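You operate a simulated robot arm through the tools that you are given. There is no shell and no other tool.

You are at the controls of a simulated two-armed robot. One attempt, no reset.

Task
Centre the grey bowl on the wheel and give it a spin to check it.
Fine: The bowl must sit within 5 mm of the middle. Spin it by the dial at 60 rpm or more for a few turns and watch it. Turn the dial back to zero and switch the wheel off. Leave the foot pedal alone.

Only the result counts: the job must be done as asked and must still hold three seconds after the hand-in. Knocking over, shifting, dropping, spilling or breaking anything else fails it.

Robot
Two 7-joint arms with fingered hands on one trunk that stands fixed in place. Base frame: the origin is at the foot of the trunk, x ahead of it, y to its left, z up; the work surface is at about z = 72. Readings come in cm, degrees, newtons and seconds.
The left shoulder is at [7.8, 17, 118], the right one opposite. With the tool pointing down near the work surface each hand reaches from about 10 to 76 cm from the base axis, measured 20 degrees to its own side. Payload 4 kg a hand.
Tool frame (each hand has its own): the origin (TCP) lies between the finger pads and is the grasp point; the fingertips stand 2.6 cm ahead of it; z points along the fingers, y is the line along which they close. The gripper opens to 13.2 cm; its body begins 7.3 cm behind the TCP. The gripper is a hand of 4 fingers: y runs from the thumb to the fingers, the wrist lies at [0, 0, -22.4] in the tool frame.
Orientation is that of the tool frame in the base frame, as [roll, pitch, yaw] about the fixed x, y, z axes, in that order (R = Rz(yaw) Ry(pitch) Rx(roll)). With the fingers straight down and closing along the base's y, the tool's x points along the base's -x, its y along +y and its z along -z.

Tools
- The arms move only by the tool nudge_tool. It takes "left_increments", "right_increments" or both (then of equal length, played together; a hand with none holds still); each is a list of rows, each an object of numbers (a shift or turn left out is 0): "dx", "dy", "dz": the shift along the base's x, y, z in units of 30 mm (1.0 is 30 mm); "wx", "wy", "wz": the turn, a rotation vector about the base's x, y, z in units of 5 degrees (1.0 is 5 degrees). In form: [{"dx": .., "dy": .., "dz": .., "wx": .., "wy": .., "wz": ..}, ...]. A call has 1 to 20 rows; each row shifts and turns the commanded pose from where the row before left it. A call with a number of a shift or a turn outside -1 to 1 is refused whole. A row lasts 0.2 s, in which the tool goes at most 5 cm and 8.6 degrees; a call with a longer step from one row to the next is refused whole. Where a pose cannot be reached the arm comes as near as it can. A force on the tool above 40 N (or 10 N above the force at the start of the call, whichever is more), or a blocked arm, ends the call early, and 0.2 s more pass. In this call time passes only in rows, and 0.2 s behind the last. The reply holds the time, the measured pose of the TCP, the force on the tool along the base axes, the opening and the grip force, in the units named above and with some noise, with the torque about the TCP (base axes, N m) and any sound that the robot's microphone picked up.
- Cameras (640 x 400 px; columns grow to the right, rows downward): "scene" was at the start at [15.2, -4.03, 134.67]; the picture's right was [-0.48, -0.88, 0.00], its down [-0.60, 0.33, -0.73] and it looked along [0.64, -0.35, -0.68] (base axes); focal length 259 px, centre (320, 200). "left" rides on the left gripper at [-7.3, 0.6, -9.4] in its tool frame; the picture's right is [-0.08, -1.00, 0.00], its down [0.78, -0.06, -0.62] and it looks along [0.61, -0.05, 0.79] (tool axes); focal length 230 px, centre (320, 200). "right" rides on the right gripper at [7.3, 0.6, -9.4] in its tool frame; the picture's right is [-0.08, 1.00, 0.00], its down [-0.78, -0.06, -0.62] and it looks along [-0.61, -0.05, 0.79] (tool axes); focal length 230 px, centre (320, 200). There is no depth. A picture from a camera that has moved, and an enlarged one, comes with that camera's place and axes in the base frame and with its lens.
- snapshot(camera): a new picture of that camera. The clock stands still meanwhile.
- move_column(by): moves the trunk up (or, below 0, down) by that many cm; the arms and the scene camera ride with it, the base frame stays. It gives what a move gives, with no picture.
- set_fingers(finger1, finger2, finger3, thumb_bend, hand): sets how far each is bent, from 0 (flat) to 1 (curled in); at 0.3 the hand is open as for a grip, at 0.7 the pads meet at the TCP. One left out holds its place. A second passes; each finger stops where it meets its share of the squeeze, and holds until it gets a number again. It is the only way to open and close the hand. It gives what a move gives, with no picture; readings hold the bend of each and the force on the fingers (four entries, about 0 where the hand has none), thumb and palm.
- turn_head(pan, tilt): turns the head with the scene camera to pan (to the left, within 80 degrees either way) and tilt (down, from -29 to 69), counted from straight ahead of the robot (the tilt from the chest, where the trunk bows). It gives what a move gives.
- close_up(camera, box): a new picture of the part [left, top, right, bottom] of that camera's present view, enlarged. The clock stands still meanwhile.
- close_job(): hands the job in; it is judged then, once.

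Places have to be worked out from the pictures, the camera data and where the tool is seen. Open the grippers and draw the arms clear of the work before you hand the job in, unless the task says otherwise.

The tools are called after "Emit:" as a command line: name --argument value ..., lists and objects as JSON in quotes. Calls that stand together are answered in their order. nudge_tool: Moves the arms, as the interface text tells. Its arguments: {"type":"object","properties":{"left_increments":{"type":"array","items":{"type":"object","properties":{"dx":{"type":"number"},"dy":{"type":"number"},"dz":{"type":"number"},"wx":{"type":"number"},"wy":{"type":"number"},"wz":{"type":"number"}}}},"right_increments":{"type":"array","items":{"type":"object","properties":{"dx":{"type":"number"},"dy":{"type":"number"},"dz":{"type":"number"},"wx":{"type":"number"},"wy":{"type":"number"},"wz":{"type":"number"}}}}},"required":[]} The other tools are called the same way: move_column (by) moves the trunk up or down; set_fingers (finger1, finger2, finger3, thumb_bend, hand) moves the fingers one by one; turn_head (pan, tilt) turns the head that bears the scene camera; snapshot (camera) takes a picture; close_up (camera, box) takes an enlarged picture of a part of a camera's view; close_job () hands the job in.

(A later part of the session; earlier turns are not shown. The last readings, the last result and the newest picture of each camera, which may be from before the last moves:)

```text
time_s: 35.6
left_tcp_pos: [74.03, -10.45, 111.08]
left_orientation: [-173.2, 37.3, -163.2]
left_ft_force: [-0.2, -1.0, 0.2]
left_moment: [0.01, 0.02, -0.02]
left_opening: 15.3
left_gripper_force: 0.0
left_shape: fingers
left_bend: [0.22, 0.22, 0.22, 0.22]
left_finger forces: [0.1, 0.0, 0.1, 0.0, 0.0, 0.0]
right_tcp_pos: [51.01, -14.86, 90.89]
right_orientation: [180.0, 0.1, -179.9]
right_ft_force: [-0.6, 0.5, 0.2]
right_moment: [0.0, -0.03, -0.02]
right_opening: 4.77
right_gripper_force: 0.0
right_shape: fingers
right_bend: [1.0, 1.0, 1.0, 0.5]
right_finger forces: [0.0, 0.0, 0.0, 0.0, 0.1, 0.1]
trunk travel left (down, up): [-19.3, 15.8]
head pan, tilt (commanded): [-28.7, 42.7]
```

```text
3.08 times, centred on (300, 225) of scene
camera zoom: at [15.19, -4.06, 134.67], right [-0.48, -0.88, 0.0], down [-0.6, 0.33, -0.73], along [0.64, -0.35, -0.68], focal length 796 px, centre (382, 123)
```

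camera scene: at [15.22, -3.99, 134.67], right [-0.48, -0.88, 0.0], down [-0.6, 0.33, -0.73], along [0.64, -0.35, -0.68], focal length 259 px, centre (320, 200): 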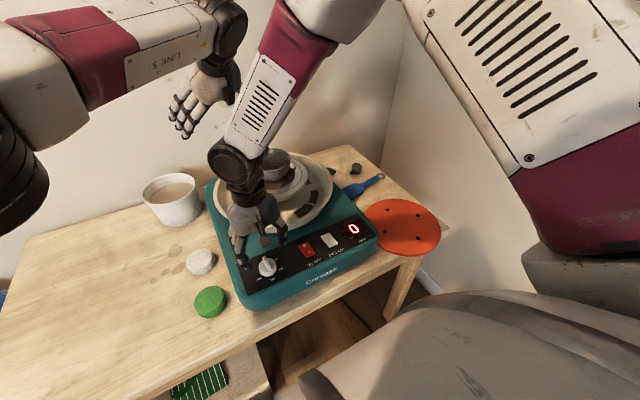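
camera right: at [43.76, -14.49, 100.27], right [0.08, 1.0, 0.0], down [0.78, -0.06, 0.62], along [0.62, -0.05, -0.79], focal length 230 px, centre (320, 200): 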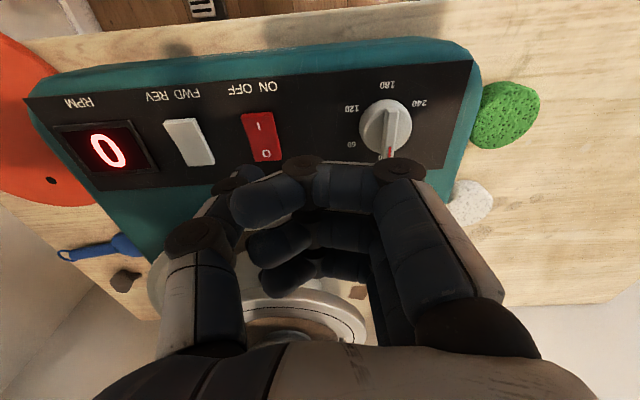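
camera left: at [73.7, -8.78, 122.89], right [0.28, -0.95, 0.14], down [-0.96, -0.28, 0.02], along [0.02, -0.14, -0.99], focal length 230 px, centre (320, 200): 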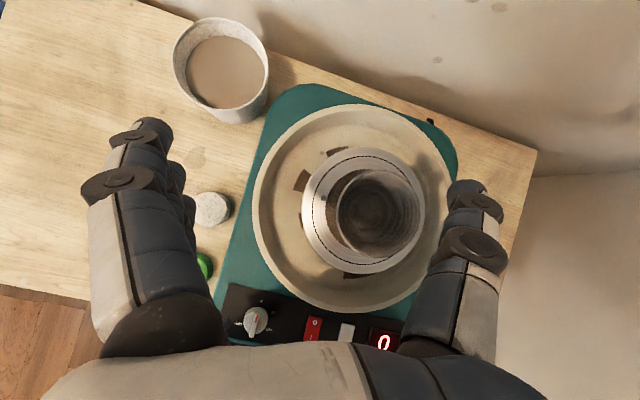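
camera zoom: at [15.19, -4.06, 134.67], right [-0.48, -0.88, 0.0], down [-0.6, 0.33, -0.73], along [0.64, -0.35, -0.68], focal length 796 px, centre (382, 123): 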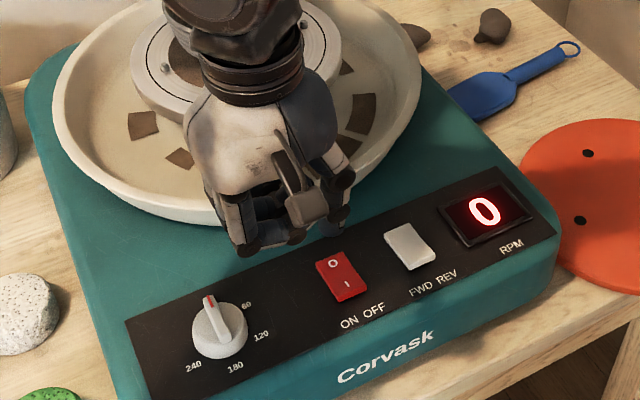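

With fingers curled, their knuckles would come close to the dial knob when the thumb presses the switch. I rotate the hand +60° about vertical so the thumb points forward to the switch and the knuckles stay in front of the machine.

Emit:
nudge_tool --right_increments '[{"dx": -0.131, "dy": -0.089, "dz": 0.05, "wz": 1}, {"dx": -0.131, "dy": -0.089, "dz": 0.05, "wz": 1}, {"dx": -0.131, "dy": -0.089, "dz": 0.05, "wz": 1}, {"dx": -0.131, "dy": -0.089, "dz": 0.05, "wz": 1}, {"dx": -0.131, "dy": -0.089, "dz": 0.05, "wz": 1}, {"dx": -0.131, "dy": -0.089, "dz": 0.05, "wz": 1}, {"dx": -0.131, "dy": -0.089, "dz": 0.05, "wz": 1}, {"dx": -0.131, "dy": -0.089, "dz": 0.05, "wz": 1}, {"dx": -0.131, "dy": -0.089, "dz": 0.05, "wz": 1}, {"dx": -0.131, "dy": -0.089, "dz": 0.05, "wz": 1}, {"dx": -0.131, "dy": -0.089, "dz": 0.05, "wz": 1}, {"dx": -0.131, "dy": -0.089, "dz": 0.05, "wz": 1}]'

Emit:
snapshot --camera "right"

Emit:
close_up --camera "scene" --box '[220, 160, 380, 290]'

Emit:
snapshot --camera "left"

```text
time_s: 38.2
left_tcp_pos: [73.99, -10.42, 111.28]
left_orientation: [-173.3, 37.4, -163.3]
left_ft_force: [-0.2, 0.0, -0.3]
left_moment: [0.04, 0.0, 0.0]
left_opening: 15.31
left_gripper_force: 0.0
left_shape: fingers
left_bend: [0.22, 0.22, 0.22, 0.22]
left_finger forces: [0.0, 0.0, 0.1, 0.0, 0.0, 0.1]
right_tcp_pos: [46.35, -18.32, 92.79]
right_orientation: [180.0, 0.2, -119.9]
right_ft_force: [-0.5, -0.1, 0.2]
right_moment: [-0.01, -0.01, 0.0]
right_opening: 4.77
right_gripper_force: 0.2
right_shape: fingers
right_bend: [1.0, 1.0, 1.0, 0.5]
right_finger forces: [0.1, 0.0, 0.1, 0.0, 0.0, 0.0]
trunk travel left (down, up): [-19.3, 15.8]
head pan, tilt (commanded): [-28.7, 42.7]
```

```text
taken
camera right: at [42.34, -24.35, 102.06], right [-0.83, 0.56, 0.0], down [0.44, 0.65, 0.62], along [0.35, 0.51, -0.79], focal length 230 px, centre (320, 200)
```

right: 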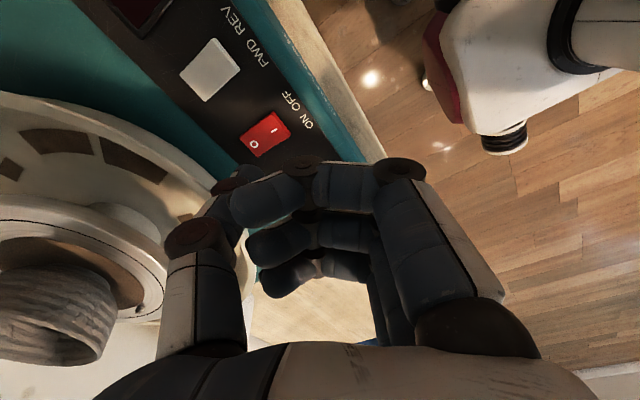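

```text
3.08 times, centred on (300, 225) of scene
camera zoom: at [15.2, -4.04, 134.68], right [-0.48, -0.88, 0.0], down [-0.6, 0.33, -0.73], along [0.64, -0.35, -0.68], focal length 796 px, centre (382, 123)
```

zoom: 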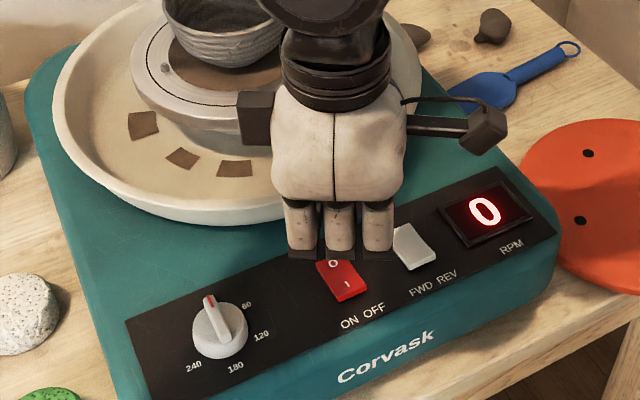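

```text
taken
camera left: at [73.67, -8.83, 122.9], right [0.28, -0.95, 0.14], down [-0.96, -0.28, 0.02], along [0.02, -0.14, -0.99], focal length 230 px, centre (320, 200)
```

left: 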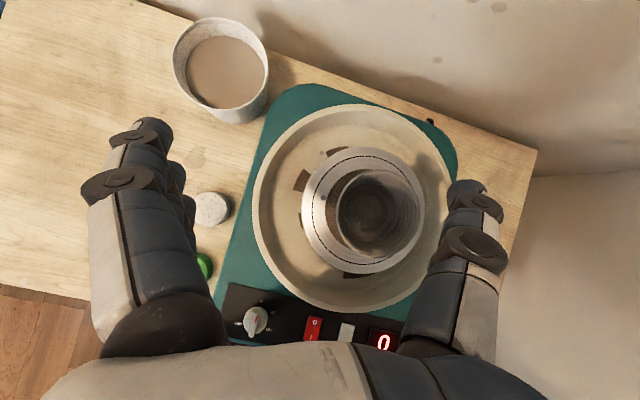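

The thumb tip should now lie right above the "I" half. I descend to just above contact, then look.

Emit:
nudge_tool --right_increments '[{"dy": 0.08, "dz": -0.55}, {"dz": -0.55}, {"dz": -0.55}, {"dz": -0.4}]'

Emit:
snapshot --camera "right"

Emit:
close_up --camera "left" --box '[215, 270, 435, 380]'

Emit:
close_up --camera "scene" --box '[240, 180, 368, 290]'

```text
time_s: 39.2
left_tcp_pos: [73.94, -10.39, 111.24]
left_orientation: [-173.3, 37.4, -163.3]
left_ft_force: [-1.2, 0.1, 0.2]
left_moment: [-0.01, 0.02, 0.02]
left_opening: 15.29
left_gripper_force: 0.1
left_shape: fingers
left_bend: [0.22, 0.22, 0.22, 0.22]
left_finger forces: [0.0, 0.0, 0.0, 0.1, 0.1, 0.1]
right_tcp_pos: [46.51, -17.94, 86.7]
right_orientation: [-180.0, 0.2, -119.9]
right_ft_force: [0.3, -0.4, -1.1]
right_moment: [0.0, 0.0, 0.0]
right_opening: 4.75
right_gripper_force: 0.0
right_shape: fingers
right_bend: [1.0, 1.0, 1.0, 0.5]
right_finger forces: [0.0, 0.1, 0.1, 0.1, 0.0, 0.1]
trunk travel left (down, up): [-19.3, 15.8]
head pan, tilt (commanded): [-28.7, 42.7]
```

```text
taken
camera right: at [42.38, -24.09, 95.89], right [-0.83, 0.56, 0.0], down [0.44, 0.65, 0.62], along [0.35, 0.51, -0.79], focal length 230 px, centre (320, 200)
```

right: 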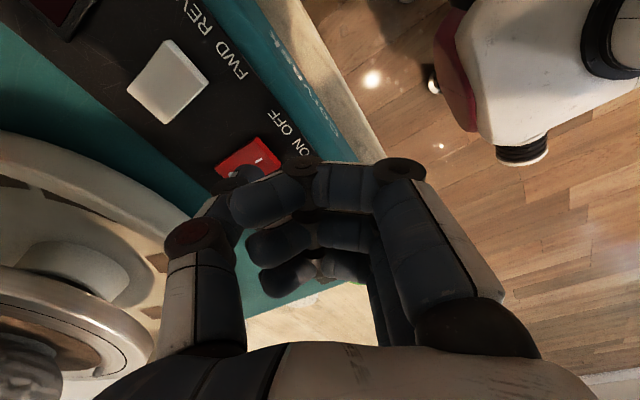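

```text
2.91 times, centred on (325, 325) of left
camera zoom: at [73.69, -8.82, 122.88], right [0.28, -0.95, 0.14], down [-0.96, -0.28, 0.02], along [0.02, -0.14, -0.99], focal length 669 px, centre (306, -164)
```

zoom: 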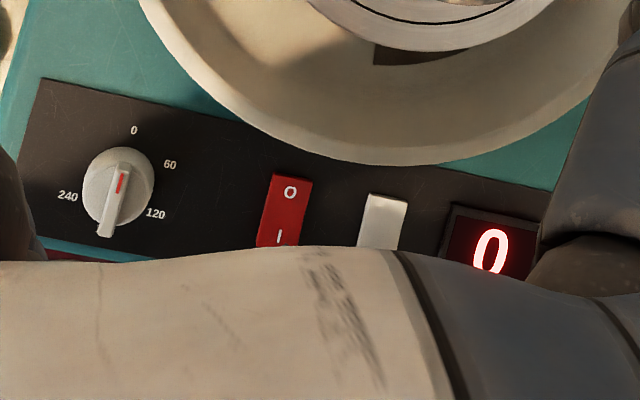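

```text
3.64 times, centred on (304, 235) of scene
camera zoom: at [15.21, -4.03, 134.67], right [-0.48, -0.88, 0.0], down [-0.6, 0.33, -0.73], along [0.64, -0.35, -0.68], focal length 940 px, centre (378, 73)
```

zoom: 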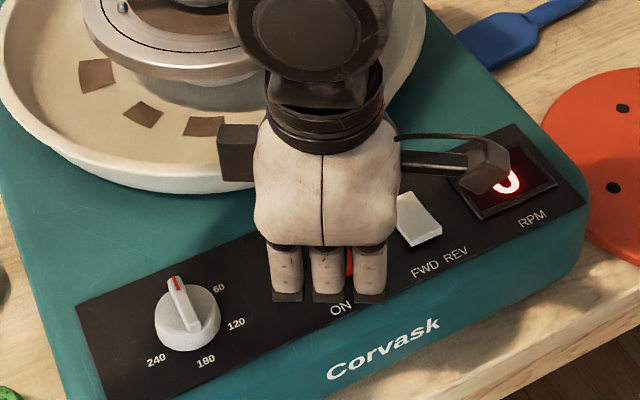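

The thumb tip sits just above the switch. I zoom the right camera there to confirm which half it will press before pushing.

Emit:
close_up --camera "right" --box '[180, 110, 340, 210]'

```text
4.00 times, centred on (260, 160) of right
camera zoom: at [42.38, -24.09, 95.89], right [-0.83, 0.56, 0.0], down [0.44, 0.65, 0.62], along [0.35, 0.51, -0.79], focal length 920 px, centre (560, 360)
```

zoom: 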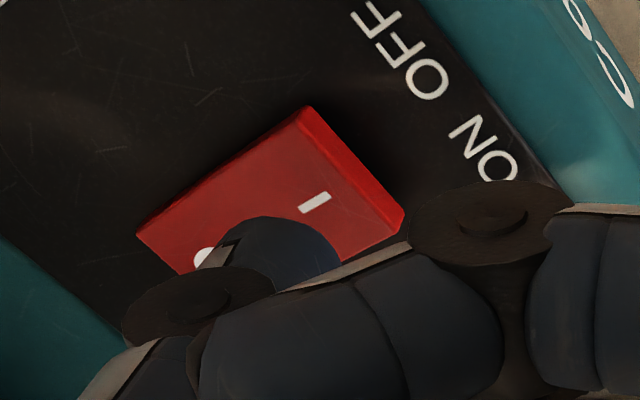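

The thumb tip is directly over the near ("I") half, about 2 cm up. I go down in small steps and watch the force.

Emit:
nudge_tool --right_increments '[{"dz": -0.15}, {"dz": -0.15}, {"dz": -0.15}, {"dz": -0.15}, {"dz": -0.1}]'

Emit:
close_up --camera "right" --box '[180, 110, 340, 210]'

```text
time_s: 40.4
left_tcp_pos: [73.9, -10.41, 111.15]
left_orientation: [-173.2, 37.5, -163.2]
left_ft_force: [-0.2, -0.4, 0.7]
left_moment: [0.0, -0.02, -0.01]
left_opening: 15.29
left_gripper_force: 0.1
left_shape: fingers
left_bend: [0.22, 0.22, 0.22, 0.22]
left_finger forces: [0.0, 0.0, 0.0, 0.0, 0.0, 0.0]
right_tcp_pos: [46.39, -17.9, 84.7]
right_orientation: [-179.8, 0.0, -120.0]
right_ft_force: [-1.7, -0.5, 10.2]
right_moment: [-0.22, -0.37, -0.05]
right_opening: 4.76
right_gripper_force: 5.1
right_shape: fingers
right_bend: [1.0, 1.0, 1.0, 0.5]
right_finger forces: [0.0, 0.1, 0.1, 0.0, 9.6, 0.0]
trunk travel left (down, up): [-19.3, 15.8]
head pan, tilt (commanded): [-28.7, 42.7]
```

```text
4.00 times, centred on (260, 160) of right
camera zoom: at [42.33, -24.09, 93.91], right [-0.82, 0.57, 0.0], down [0.44, 0.65, 0.62], along [0.35, 0.51, -0.79], focal length 920 px, centre (560, 360)
```

zoom: 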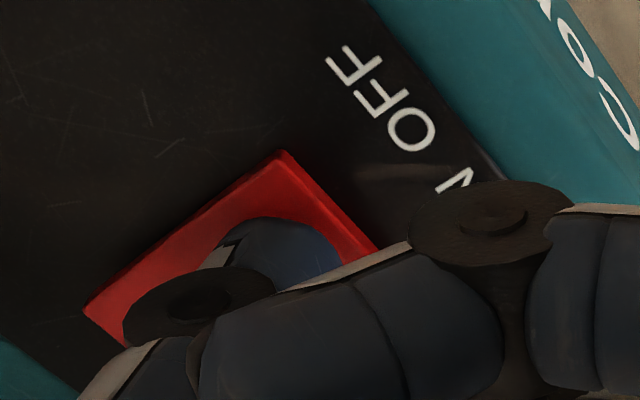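

The thumb is on the "I" half with 10 N. I push a few millimetres further to flip it.

Emit:
nudge_tool --right_increments '[{"dz": -0.06}, {"dz": -0.06}]'

Emit:
close_up --camera "right" --box '[180, 110, 340, 210]'

Emit:
close_up --camera "left" --box '[215, 270, 435, 380]'

```text
time_s: 41.0
left_tcp_pos: [73.72, -10.42, 111.38]
left_orientation: [-173.1, 37.6, -163.2]
left_ft_force: [-0.3, 0.9, -1.2]
left_moment: [-0.02, 0.01, 0.0]
left_opening: 15.28
left_gripper_force: 0.0
left_shape: fingers
left_bend: [0.22, 0.22, 0.22, 0.22]
left_finger forces: [0.1, 0.1, 0.0, 0.1, 0.0, 0.0]
right_tcp_pos: [46.29, -17.92, 84.52]
right_orientation: [-179.8, 0.2, -120.0]
right_ft_force: [-6.1, -2.3, 40.1]
right_moment: [-0.88, -1.6, -0.3]
right_opening: 4.72
right_gripper_force: 20.1
right_shape: fingers
right_bend: [1.0, 1.0, 1.0, 0.51]
right_finger forces: [0.0, 0.0, 0.0, 0.0, 40.4, 0.1]
trunk travel left (down, up): [-19.3, 15.8]
head pan, tilt (commanded): [-28.7, 42.7]
```

```text
4.00 times, centred on (260, 160) of right
camera zoom: at [42.2, -24.03, 93.81], right [-0.82, 0.57, -0.01], down [0.44, 0.65, 0.62], along [0.35, 0.51, -0.78], focal length 920 px, centre (560, 360)
```

zoom: 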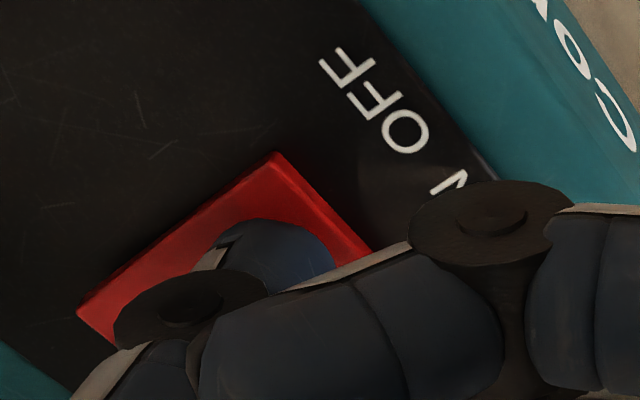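

```text
2.91 times, centred on (325, 325) of left
camera zoom: at [73.33, -8.75, 123.25], right [0.28, -0.95, 0.14], down [-0.96, -0.28, 0.01], along [0.03, -0.14, -0.99], focal length 669 px, centre (306, -164)
```

zoom: 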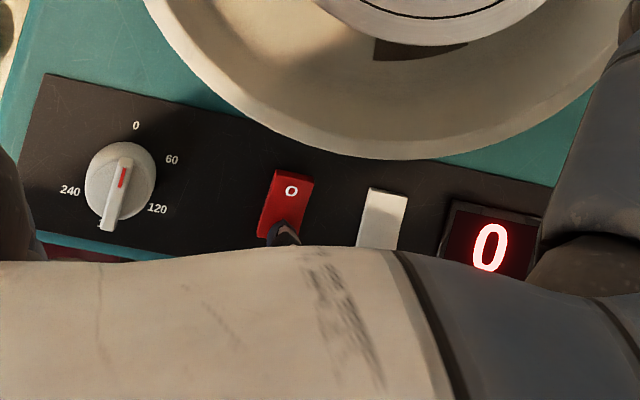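

40 N means the rocker is at its end stop. I lift off and compare the rocker's tilt with before.

Emit:
nudge_tool --right_increments '[{"dz": 0.3}, {"dz": 0.5}, {"dz": 0.7}, {"dz": 0.7}, {"dz": 0.5, "dx": -0.2}]'

Emit:
close_up --camera "right" --box '[120, 40, 340, 200]'

Emit:
close_up --camera "left" --box '[291, 300, 419, 360]'

Emit:
close_up --camera "scene" --box '[240, 180, 368, 290]'

```text
time_s: 42.2
left_tcp_pos: [73.94, -10.43, 111.12]
left_orientation: [-173.3, 37.4, -163.3]
left_ft_force: [-0.5, 0.0, 0.5]
left_moment: [0.0, 0.01, 0.0]
left_opening: 15.28
left_gripper_force: 0.0
left_shape: fingers
left_bend: [0.22, 0.22, 0.22, 0.22]
left_finger forces: [0.0, 0.1, 0.0, 0.1, 0.0, 0.1]
right_tcp_pos: [45.81, -18.03, 92.26]
right_orientation: [-180.0, 0.1, -120.0]
right_ft_force: [-0.3, 0.0, 0.5]
right_moment: [0.0, -0.02, 0.0]
right_opening: 4.73
right_gripper_force: 0.1
right_shape: fingers
right_bend: [1.0, 1.0, 1.0, 0.5]
right_finger forces: [0.0, 0.1, 0.0, 0.1, 0.0, 0.0]
trunk travel left (down, up): [-19.3, 15.8]
head pan, tilt (commanded): [-28.7, 42.7]
```

```text
2.50 times, centred on (230, 120) of right
camera zoom: at [41.74, -24.09, 101.62], right [-0.83, 0.56, 0.0], down [0.44, 0.65, 0.62], along [0.35, 0.51, -0.79], focal length 575 px, centre (545, 400)
```

zoom: 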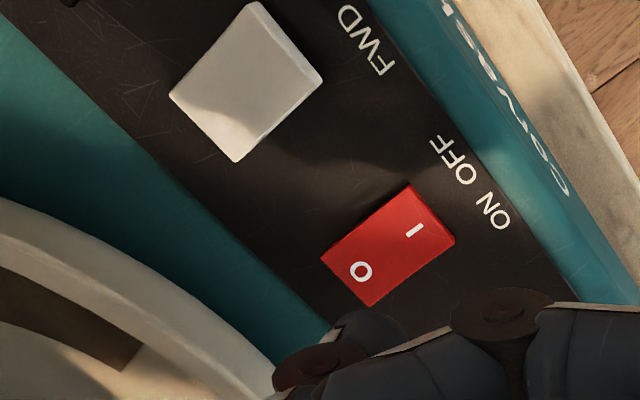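

```text
5.00 times, centred on (355, 330) of left
camera zoom: at [73.66, -8.82, 122.92], right [0.28, -0.95, 0.14], down [-0.96, -0.28, 0.02], along [0.02, -0.14, -0.99], focal length 1150 px, centre (145, -450)
```

zoom: 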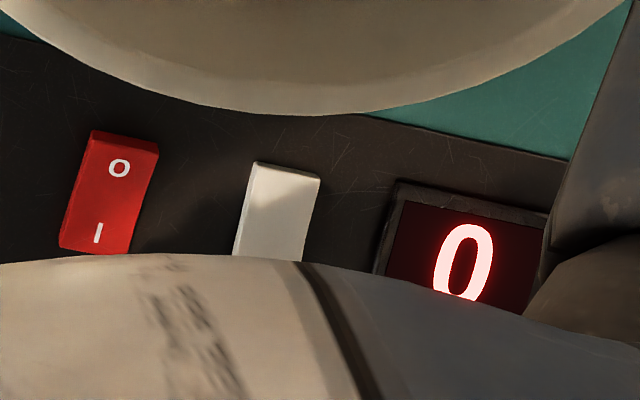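

```text
3.64 times, centred on (304, 235) of scene
camera zoom: at [15.18, -4.03, 134.68], right [-0.48, -0.88, 0.0], down [-0.6, 0.33, -0.73], along [0.64, -0.35, -0.68], focal length 940 px, centre (378, 73)
```

zoom: 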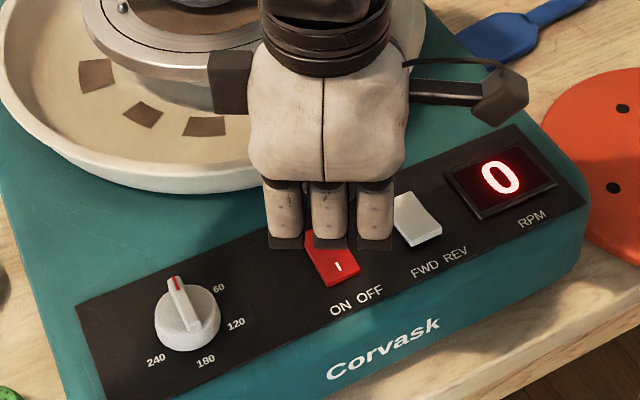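

The rocker flipped: the far "O" end now stands up, so the wheel is switched on with the dial at 0 and the display still reads 0. I reopen the hand, rotate it back and return over the knob.

Emit:
set_fingers --hand "right" --finger1 0.5 --finger2 0.5 --finger3 0.5 --thumb_bend 0.5

Emit:
nudge_tool --right_increments '[{"dx": 0.15, "dy": 0.236, "dz": -0.05, "wz": -1}, {"dx": 0.15, "dy": 0.236, "dz": -0.05, "wz": -1}, {"dx": 0.15, "dy": 0.236, "dz": -0.05, "wz": -1}, {"dx": 0.15, "dy": 0.236, "dz": -0.05, "wz": -1}, {"dx": 0.15, "dy": 0.236, "dz": -0.05, "wz": -1}, {"dx": 0.15, "dy": 0.236, "dz": -0.05, "wz": -1}, {"dx": 0.15, "dy": 0.236, "dz": -0.05, "wz": -1}, {"dx": 0.15, "dy": 0.236, "dz": -0.05, "wz": -1}, {"dx": 0.15, "dy": 0.236, "dz": -0.05, "wz": -1}, {"dx": 0.15, "dy": 0.236, "dz": -0.05, "wz": -1}, {"dx": 0.15, "dy": 0.236, "dz": -0.05, "wz": -1}, {"dx": 0.15, "dy": 0.236, "dz": -0.05, "wz": -1}]'

Emit:
close_up --camera "right" --box '[200, 60, 440, 210]'

Emit:
close_up --camera "scene" --box '[220, 180, 348, 290]'

```text
time_s: 43.2
left_tcp_pos: [74.04, -10.45, 111.16]
left_orientation: [-173.3, 37.5, -163.4]
left_ft_force: [-0.2, 0.3, -0.4]
left_moment: [-0.01, -0.01, 0.01]
left_opening: 15.29
left_gripper_force: 0.0
left_shape: fingers
left_bend: [0.22, 0.22, 0.22, 0.22]
left_finger forces: [0.1, 0.0, 0.0, 0.0, 0.1, 0.0]
right_tcp_pos: [45.78, -17.88, 92.33]
right_orientation: [180.0, 0.2, -120.0]
right_ft_force: [0.4, 0.4, -0.5]
right_moment: [0.01, 0.0, 0.02]
right_opening: 7.04
right_gripper_force: 0.0
right_shape: fingers
right_bend: [0.5, 0.5, 0.5, 0.5]
right_finger forces: [0.0, 0.1, 0.0, 0.0, 0.0, 0.0]
trunk travel left (down, up): [-19.3, 15.8]
head pan, tilt (commanded): [-28.7, 42.7]
```

```text
time_s: 45.8
left_tcp_pos: [74.19, -10.39, 111.16]
left_orientation: [-173.3, 37.4, -163.4]
left_ft_force: [-0.6, 0.1, 0.0]
left_moment: [0.01, -0.03, 0.0]
left_opening: 15.27
left_gripper_force: 0.1
left_shape: fingers
left_bend: [0.22, 0.22, 0.22, 0.22]
left_finger forces: [0.0, 0.0, 0.0, 0.0, 0.1, 0.0]
right_tcp_pos: [51.28, -9.37, 90.38]
right_orientation: [-180.0, 0.1, 179.9]
right_ft_force: [0.0, 0.2, -0.3]
right_moment: [-0.01, -0.01, 0.03]
right_opening: 7.06
right_gripper_force: 0.0
right_shape: fingers
right_bend: [0.5, 0.5, 0.5, 0.5]
right_finger forces: [0.1, 0.0, 0.0, 0.0, 0.1, 0.0]
trunk travel left (down, up): [-19.3, 15.8]
head pan, tilt (commanded): [-28.7, 42.7]
```

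```text
2.67 times, centred on (320, 135) of right
camera zoom: at [43.99, -8.9, 99.77], right [0.08, 1.0, 0.0], down [0.78, -0.06, 0.62], along [0.62, -0.05, -0.79], focal length 614 px, centre (320, 373)
```

zoom: 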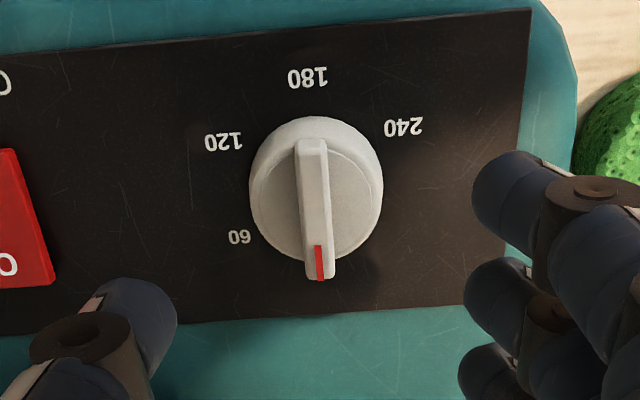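

```text
3.64 times, centred on (284, 235) of scene
camera zoom: at [15.21, -4.02, 134.67], right [-0.48, -0.88, 0.0], down [-0.6, 0.33, -0.73], along [0.64, -0.35, -0.68], focal length 940 px, centre (451, 73)
```

zoom: 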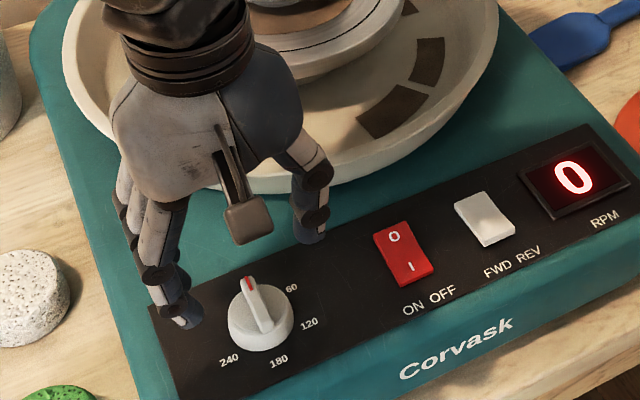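

Knob centre is about 0.4 cm ahead of and 0.1 cm right of the tool axis. I correct this and descend around the knob to z≈84 (thumb press showed its tip reaches nearly 4 cm below the TCP).

Emit:
nudge_tool --right_increments '[{"dx": 0.13, "dy": -0.03, "dz": -0.3}, {"dz": -0.4}, {"dz": -0.4}, {"dz": -0.4}, {"dz": -0.3}, {"dz": -0.3}]'

Emit:
snapshot --camera "right"

Emit:
close_up --camera "left" --box '[205, 270, 425, 380]'

Emit:
close_up --camera "scene" --box '[220, 180, 348, 290]'

```text
time_s: 47.2
left_tcp_pos: [74.06, -10.36, 111.06]
left_orientation: [-173.3, 37.4, -163.4]
left_ft_force: [-0.1, -0.1, -0.2]
left_moment: [-0.02, 0.01, -0.01]
left_opening: 15.29
left_gripper_force: 0.0
left_shape: fingers
left_bend: [0.22, 0.22, 0.22, 0.22]
left_finger forces: [0.1, 0.1, 0.0, 0.0, 0.0, 0.0]
right_tcp_pos: [51.58, -9.41, 84.19]
right_orientation: [-180.0, 0.1, 179.9]
right_ft_force: [-0.9, 0.1, 0.0]
right_moment: [-0.02, 0.01, -0.01]
right_opening: 7.05
right_gripper_force: 0.2
right_shape: fingers
right_bend: [0.5, 0.5, 0.5, 0.5]
right_finger forces: [0.1, 0.0, 0.1, 0.0, 0.1, 0.0]
trunk travel left (down, up): [-19.3, 15.8]
head pan, tilt (commanded): [-28.7, 42.7]
```

```text
taken
camera right: at [44.38, -9.0, 93.47], right [0.08, 1.0, 0.0], down [0.78, -0.06, 0.62], along [0.62, -0.05, -0.79], focal length 230 px, centre (320, 200)
```

right: 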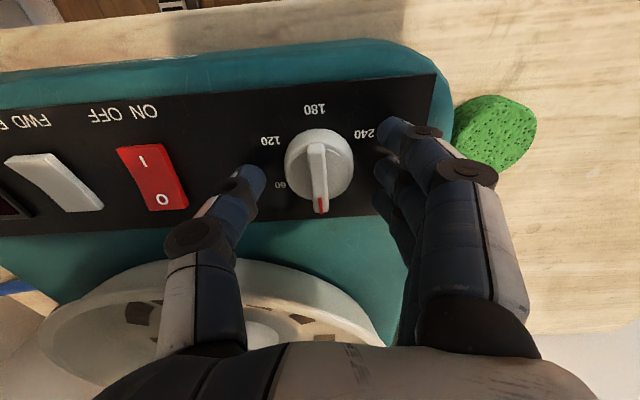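

```text
2.91 times, centred on (315, 325) of left
camera zoom: at [73.7, -8.82, 122.87], right [0.28, -0.95, 0.14], down [-0.96, -0.28, 0.02], along [0.02, -0.14, -0.99], focal length 669 px, centre (334, -164)
```

zoom: 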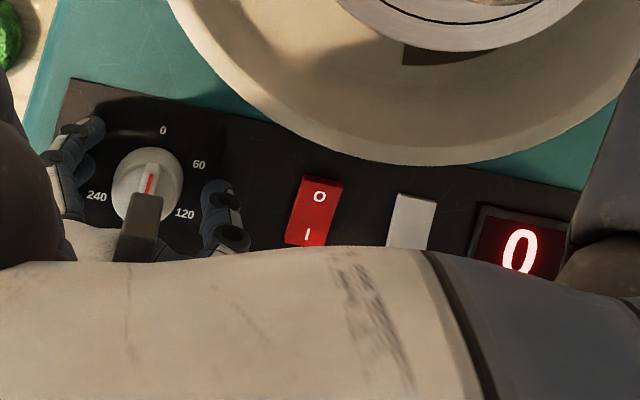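

```text
3.64 times, centred on (284, 235) of scene
camera zoom: at [15.22, -4.03, 134.67], right [-0.48, -0.88, 0.0], down [-0.6, 0.33, -0.73], along [0.64, -0.35, -0.68], focal length 940 px, centre (451, 73)
```

zoom: 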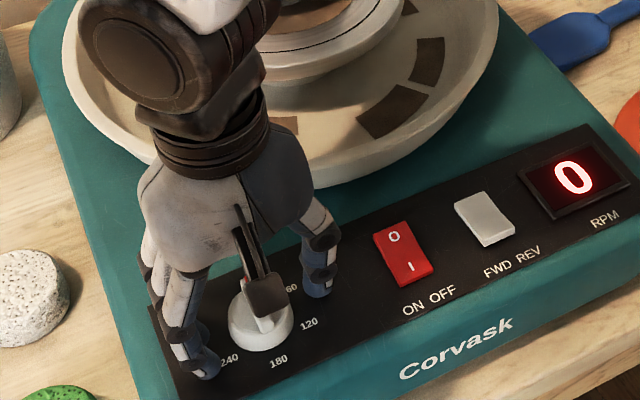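

Thumb and middle finger now flank the knob symmetrically with no contact. I close onto it gradually.

Emit:
set_fingers --hand "right" --finger1 0.6 --finger2 0.62 --finger3 0.6 --thumb_bend 0.62

Emit:
snapshot --camera "right"

Emit:
close_up --camera "left" --box '[205, 270, 425, 380]'

```text
time_s: 48.2
left_tcp_pos: [73.99, -10.46, 111.13]
left_orientation: [-173.3, 37.4, -163.2]
left_ft_force: [0.4, -0.1, 1.1]
left_moment: [0.0, 0.01, 0.0]
left_opening: 15.27
left_gripper_force: 0.0
left_shape: fingers
left_bend: [0.22, 0.22, 0.22, 0.22]
left_finger forces: [0.1, 0.0, 0.1, 0.0, 0.0, 0.0]
right_tcp_pos: [51.63, -9.47, 84.2]
right_orientation: [-179.9, 0.2, -180.0]
right_ft_force: [0.5, -0.8, -1.0]
right_moment: [-0.02, -0.01, 0.02]
right_opening: 4.1
right_gripper_force: 3.1
right_shape: fingers
right_bend: [0.6, 0.59, 0.6, 0.6]
right_finger forces: [0.1, 2.2, 0.0, 0.0, 3.5, 0.1]
trunk travel left (down, up): [-19.3, 15.8]
head pan, tilt (commanded): [-28.7, 42.7]
```

```text
taken
camera right: at [44.37, -9.02, 93.48], right [0.08, 1.0, 0.0], down [0.78, -0.06, 0.62], along [0.62, -0.05, -0.79], focal length 230 px, centre (320, 200)
```

right: 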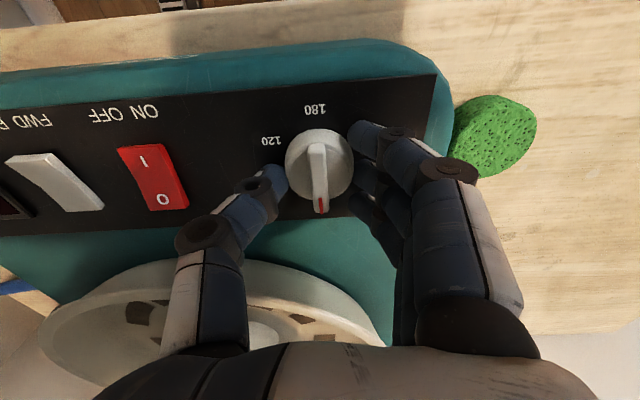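

```text
2.91 times, centred on (315, 325) of left
camera zoom: at [73.69, -8.83, 122.88], right [0.28, -0.95, 0.14], down [-0.96, -0.28, 0.02], along [0.02, -0.14, -0.99], focal length 669 px, centre (334, -164)
```

zoom: 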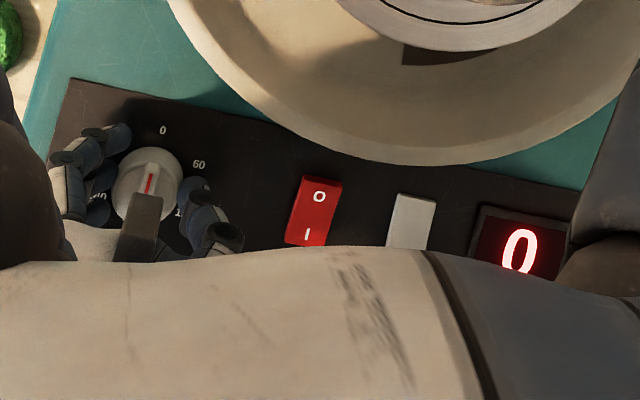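

Thumb and middle finger touch the knob with 2–3 N. I tighten a bit for a firm turn.

Emit:
set_fingers --hand "right" --finger1 0.64 --finger2 0.66 --finger3 0.64 --thumb_bend 0.66

Emit:
nudge_tool --right_increments '[{"wz": -1}, {"wz": -1}, {"wz": -1}]'

Emit:
snapshot --camera "right"

Emit:
snapshot --camera "left"

```text
time_s: 49.2
left_tcp_pos: [74.05, -10.4, 111.16]
left_orientation: [-173.2, 37.3, -163.3]
left_ft_force: [0.1, 0.8, -0.1]
left_moment: [-0.02, -0.01, 0.0]
left_opening: 15.31
left_gripper_force: 0.0
left_shape: fingers
left_bend: [0.22, 0.22, 0.22, 0.22]
left_finger forces: [0.1, 0.0, 0.1, 0.1, 0.1, 0.1]
right_tcp_pos: [51.57, -9.52, 84.28]
right_orientation: [180.0, 0.1, -180.0]
right_ft_force: [1.0, -2.6, -1.1]
right_moment: [-0.02, 0.0, 0.0]
right_opening: 3.59
right_gripper_force: 7.1
right_shape: fingers
right_bend: [0.63, 0.59, 0.64, 0.62]
right_finger forces: [0.8, 4.9, 0.0, 0.1, 8.0, 0.0]
trunk travel left (down, up): [-19.3, 15.8]
head pan, tilt (commanded): [-28.7, 42.7]
```

```text
time_s: 50.0
left_tcp_pos: [73.99, -10.42, 111.14]
left_orientation: [-173.3, 37.5, -163.4]
left_ft_force: [0.8, 0.7, -0.1]
left_moment: [0.0, 0.02, 0.02]
left_opening: 15.31
left_gripper_force: 0.0
left_shape: fingers
left_bend: [0.22, 0.22, 0.22, 0.22]
left_finger forces: [0.0, 0.0, 0.0, 0.1, 0.0, 0.0]
right_tcp_pos: [51.41, -9.47, 84.17]
right_orientation: [180.0, 0.0, 164.9]
right_ft_force: [0.8, -4.8, 0.0]
right_moment: [-0.08, -0.06, 0.03]
right_opening: 3.62
right_gripper_force: 6.5
right_shape: fingers
right_bend: [0.63, 0.6, 0.64, 0.62]
right_finger forces: [0.4, 4.3, 0.0, 0.0, 9.5, 0.0]
trunk travel left (down, up): [-19.3, 15.8]
head pan, tilt (commanded): [-28.7, 42.7]
```

```text
taken
camera right: at [44.76, -7.17, 93.47], right [0.33, 0.94, 0.0], down [0.74, -0.26, 0.62], along [0.58, -0.21, -0.79], focal length 230 px, centre (320, 200)
```

right: 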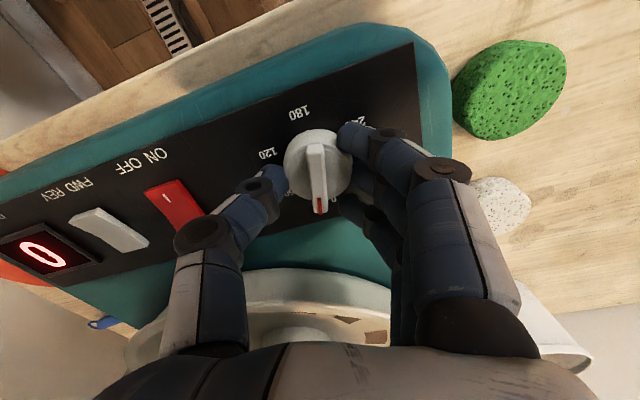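

```text
taken
camera left: at [73.7, -8.87, 122.88], right [0.28, -0.95, 0.14], down [-0.96, -0.28, 0.02], along [0.02, -0.14, -0.99], focal length 230 px, centre (320, 200)
```

left: 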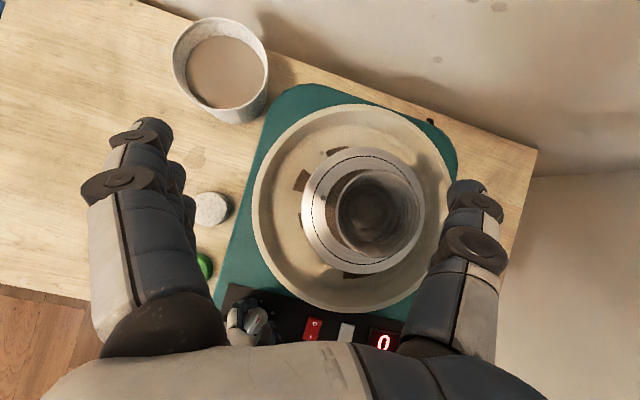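

The knob turned 15° with the hand; the display still reads 0 (perhaps a dead band or slow ramp). I turn another 20° and look at the display again.

Emit:
nudge_tool --right_increments '[{"wz": -1}, {"wz": -1}, {"wz": -1}, {"wz": -1}, {}, {}, {}]'

Emit:
snapshot --camera "right"

Emit:
snapshot --camera "left"

Emit:
close_up --camera "scene" --box '[220, 180, 400, 290]'

```text
time_s: 51.6
left_tcp_pos: [73.89, -10.51, 111.1]
left_orientation: [-173.3, 37.4, -163.3]
left_ft_force: [-1.0, 0.8, 0.7]
left_moment: [0.01, -0.01, -0.01]
left_opening: 15.27
left_gripper_force: 0.1
left_shape: fingers
left_bend: [0.22, 0.22, 0.22, 0.22]
left_finger forces: [0.0, 0.1, 0.1, 0.0, 0.0, 0.0]
right_tcp_pos: [51.56, -9.51, 84.3]
right_orientation: [-180.0, 0.1, 145.0]
right_ft_force: [1.6, -9.5, 0.9]
right_moment: [-0.23, 0.01, 0.03]
right_opening: 3.65
right_gripper_force: 7.5
right_shape: fingers
right_bend: [0.64, 0.6, 0.64, 0.62]
right_finger forces: [0.0, 4.3, 0.0, 0.0, 11.6, 0.1]
trunk travel left (down, up): [-19.3, 15.8]
head pan, tilt (commanded): [-28.7, 42.7]
```

```text
taken
camera right: at [46.0, -4.98, 93.45], right [0.64, 0.77, 0.0], down [0.61, -0.5, 0.62], along [0.48, -0.39, -0.79], focal length 230 px, centre (320, 200)
```

right: 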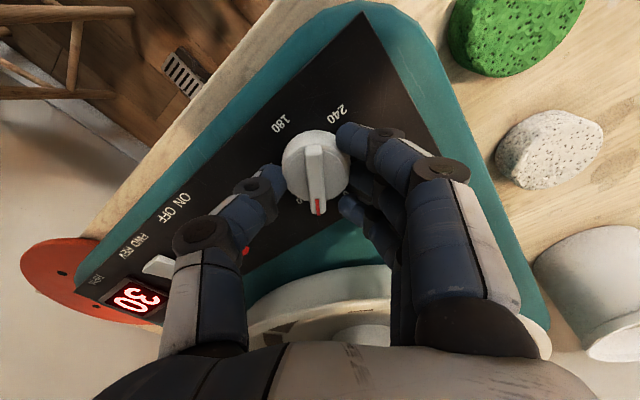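

```text
taken
camera left: at [73.68, -8.9, 122.89], right [0.28, -0.95, 0.14], down [-0.96, -0.28, 0.02], along [0.02, -0.14, -0.99], focal length 230 px, centre (320, 200)
```

left: 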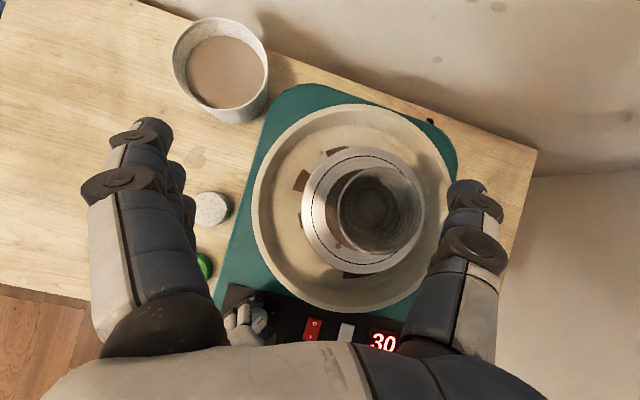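

```text
3.56 times, centred on (310, 235) of scene
camera zoom: at [15.21, -4.13, 134.67], right [-0.48, -0.88, 0.0], down [-0.6, 0.33, -0.73], along [0.64, -0.35, -0.68], focal length 920 px, centre (356, 76)
```

zoom: 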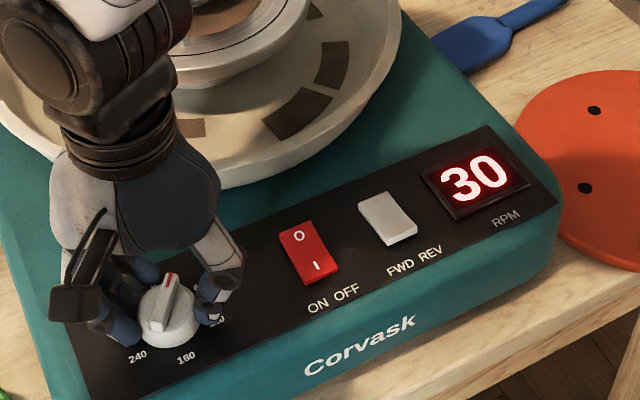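

The wheel turns at 30 rpm now. Before going faster I check the wobble at this slow speed with zoomed overhead pictures at several phases.

Emit:
close_up --camera "left" --box '[291, 164, 435, 254]'

Emit:
nudge_tool --right_increments '[{}]'

Emit:
close_up --camera "left" --box '[291, 164, 435, 254]'

Emit:
nudge_tool --right_increments '[{}, {}]'

Emit:
close_up --camera "left" --box '[291, 164, 435, 254]'

Emit:
nudge_tool --right_increments '[{}]'

Emit:
close_up --camera "left" --box '[291, 164, 435, 254]'

```text
4.44 times, centred on (363, 209) of left
camera zoom: at [73.68, -8.9, 122.89], right [0.28, -0.95, 0.14], down [-0.96, -0.28, 0.02], along [0.02, -0.14, -0.99], focal length 1022 px, centre (129, 160)
```

zoom: 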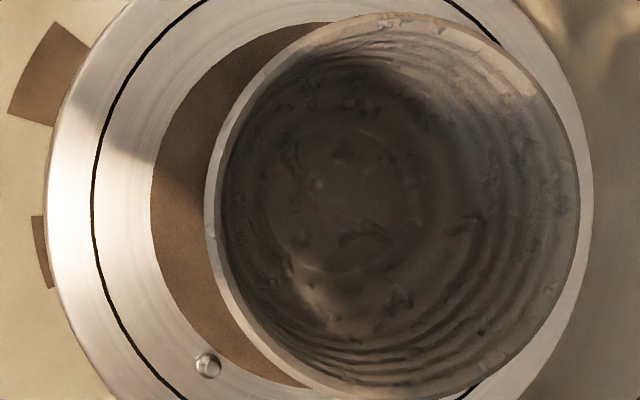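

```text
time_s: 52.0
left_tcp_pos: [73.9, -10.55, 111.12]
left_orientation: [-173.4, 37.4, -163.3]
left_ft_force: [0.0, -0.6, 0.0]
left_moment: [-0.04, 0.02, 0.03]
left_opening: 15.3
left_gripper_force: 0.1
left_shape: fingers
left_bend: [0.22, 0.22, 0.22, 0.22]
left_finger forces: [0.1, 0.1, 0.1, 0.1, 0.0, 0.0]
right_tcp_pos: [51.58, -9.48, 84.27]
right_orientation: [-180.0, 0.1, 145.0]
right_ft_force: [1.4, -9.3, 1.8]
right_moment: [-0.24, 0.01, 0.03]
right_opening: 3.63
right_gripper_force: 7.8
right_shape: fingers
right_bend: [0.64, 0.6, 0.64, 0.62]
right_finger forces: [0.0, 4.3, 0.0, 0.0, 11.6, 0.0]
trunk travel left (down, up): [-19.3, 15.8]
head pan, tilt (commanded): [-28.7, 42.7]
```

```text
4.44 times, centred on (363, 209) of left
camera zoom: at [73.68, -8.9, 122.89], right [0.28, -0.95, 0.14], down [-0.96, -0.28, 0.02], along [0.02, -0.14, -0.99], focal length 1022 px, centre (129, 160)
```

zoom: 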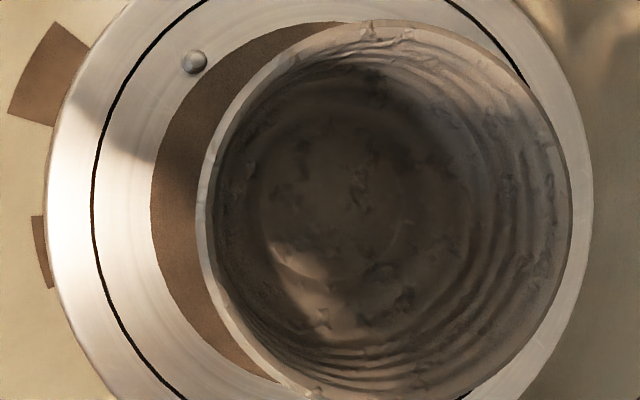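

```text
time_s: 52.6
left_tcp_pos: [73.98, -10.56, 111.23]
left_orientation: [-173.3, 37.5, -163.3]
left_ft_force: [0.0, 0.6, -0.1]
left_moment: [0.0, 0.0, -0.01]
left_opening: 15.31
left_gripper_force: 0.1
left_shape: fingers
left_bend: [0.22, 0.22, 0.22, 0.22]
left_finger forces: [0.1, 0.0, 0.0, 0.1, 0.0, 0.0]
right_tcp_pos: [51.55, -9.51, 84.1]
right_orientation: [180.0, 0.1, 144.9]
right_ft_force: [1.1, -9.2, 0.8]
right_moment: [-0.25, -0.03, 0.04]
right_opening: 3.64
right_gripper_force: 7.7
right_shape: fingers
right_bend: [0.64, 0.6, 0.64, 0.62]
right_finger forces: [0.0, 4.3, 0.1, 0.0, 11.6, 0.0]
trunk travel left (down, up): [-19.3, 15.8]
head pan, tilt (commanded): [-28.7, 42.7]
```

```text
4.44 times, centred on (363, 209) of left
camera zoom: at [73.68, -8.9, 122.89], right [0.28, -0.95, 0.14], down [-0.96, -0.28, 0.02], along [0.02, -0.14, -0.99], focal length 1022 px, centre (129, 160)
```

zoom: 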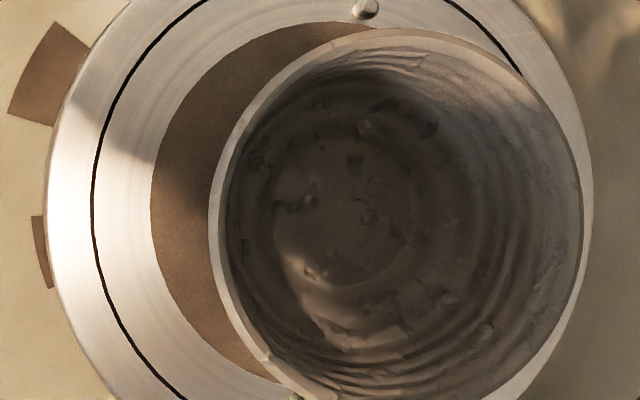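

```text
time_s: 53.0
left_tcp_pos: [74.02, -10.54, 111.04]
left_orientation: [-173.3, 37.4, -163.3]
left_ft_force: [0.1, 1.2, -0.6]
left_moment: [0.01, 0.01, 0.0]
left_opening: 15.27
left_gripper_force: 0.0
left_shape: fingers
left_bend: [0.22, 0.22, 0.22, 0.22]
left_finger forces: [0.0, 0.0, 0.0, 0.0, 0.0, 0.0]
right_tcp_pos: [51.57, -9.49, 84.23]
right_orientation: [179.9, 0.1, 145.0]
right_ft_force: [1.3, -9.3, 0.7]
right_moment: [-0.22, 0.01, 0.05]
right_opening: 3.64
right_gripper_force: 8.1
right_shape: fingers
right_bend: [0.64, 0.6, 0.64, 0.62]
right_finger forces: [0.1, 4.4, 0.1, 0.0, 11.5, 0.0]
trunk travel left (down, up): [-19.3, 15.8]
head pan, tilt (commanded): [-28.7, 42.7]
```

```text
4.44 times, centred on (363, 209) of left
camera zoom: at [73.68, -8.9, 122.89], right [0.28, -0.95, 0.14], down [-0.96, -0.28, 0.02], along [0.02, -0.14, -0.99], focal length 1022 px, centre (129, 160)
```

zoom: 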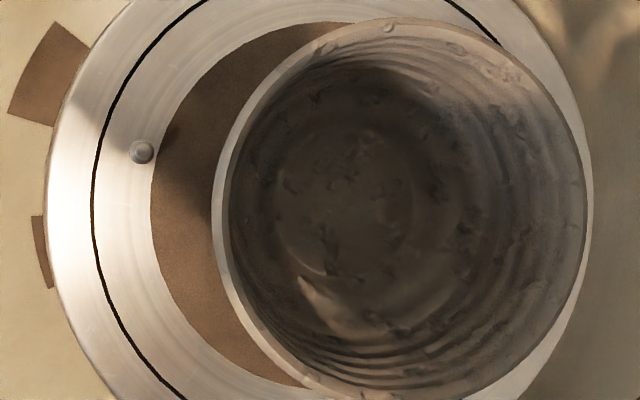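

The wheel runs at ~35 rpm (1° ≈ 1 rpm), and the rim's run-out across four phases fits a circle of about 8.5 px, i.e. ~2.5 mm offset — within tolerance. I relieve the slight side load and turn the dial further toward ~85.

Emit:
nudge_tool --right_increments '[{"dy": -0.03, "wz": -0.8}, {"wz": -1}, {"wz": -1}, {"wz": -1}, {"wz": -1}]'

Emit:
snapshot --camera "right"

Emit:
close_up --camera "scene" --box '[220, 180, 400, 290]'

Emit:
close_up --camera "left" --box '[291, 164, 435, 254]'

```text
time_s: 54.2
left_tcp_pos: [74.0, -10.54, 111.24]
left_orientation: [-173.2, 37.4, -163.3]
left_ft_force: [0.5, 0.1, -0.3]
left_moment: [0.0, 0.0, -0.01]
left_opening: 15.29
left_gripper_force: 0.1
left_shape: fingers
left_bend: [0.22, 0.22, 0.22, 0.22]
left_finger forces: [0.1, 0.0, 0.1, 0.0, 0.0, 0.0]
right_tcp_pos: [51.54, -9.6, 84.18]
right_orientation: [180.0, 0.0, 120.9]
right_ft_force: [-1.6, -9.9, 2.4]
right_moment: [-0.26, 0.05, 0.05]
right_opening: 3.65
right_gripper_force: 8.4
right_shape: fingers
right_bend: [0.64, 0.6, 0.64, 0.62]
right_finger forces: [0.1, 4.8, 0.1, 0.0, 11.6, 0.0]
trunk travel left (down, up): [-19.3, 15.8]
head pan, tilt (commanded): [-28.7, 42.7]
```

```text
taken
camera right: at [48.35, -3.2, 93.45], right [0.9, 0.45, 0.0], down [0.35, -0.7, 0.62], along [0.27, -0.55, -0.79], focal length 230 px, centre (320, 200)
```

right: 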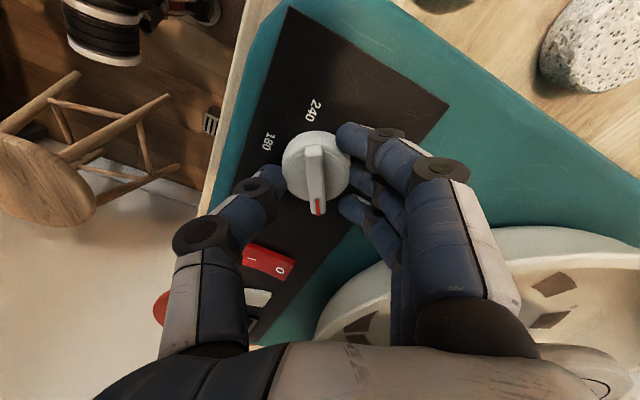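

```text
3.56 times, centred on (310, 235) of scene
camera zoom: at [15.18, -4.14, 134.67], right [-0.48, -0.88, 0.0], down [-0.6, 0.33, -0.73], along [0.64, -0.35, -0.68], focal length 920 px, centre (356, 76)
```

zoom: 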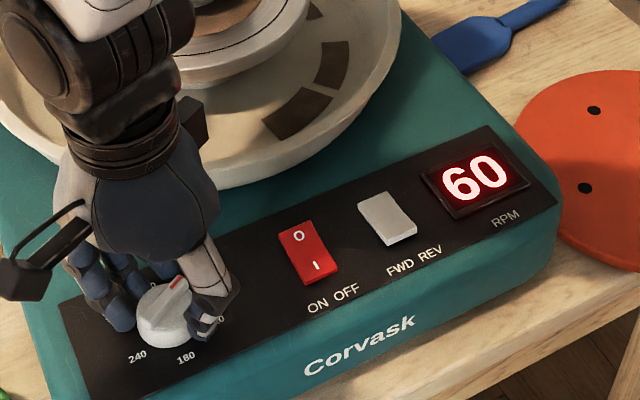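

```text
4.44 times, centred on (363, 209) of left
camera zoom: at [73.66, -8.91, 122.9], right [0.28, -0.95, 0.14], down [-0.96, -0.28, 0.02], along [0.02, -0.14, -0.99], focal length 1022 px, centre (129, 160)
```

zoom: 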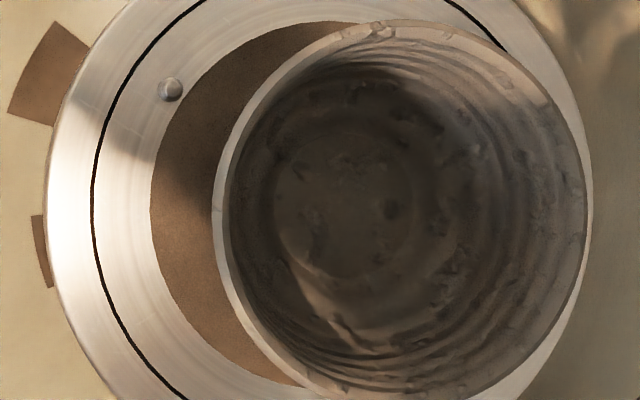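

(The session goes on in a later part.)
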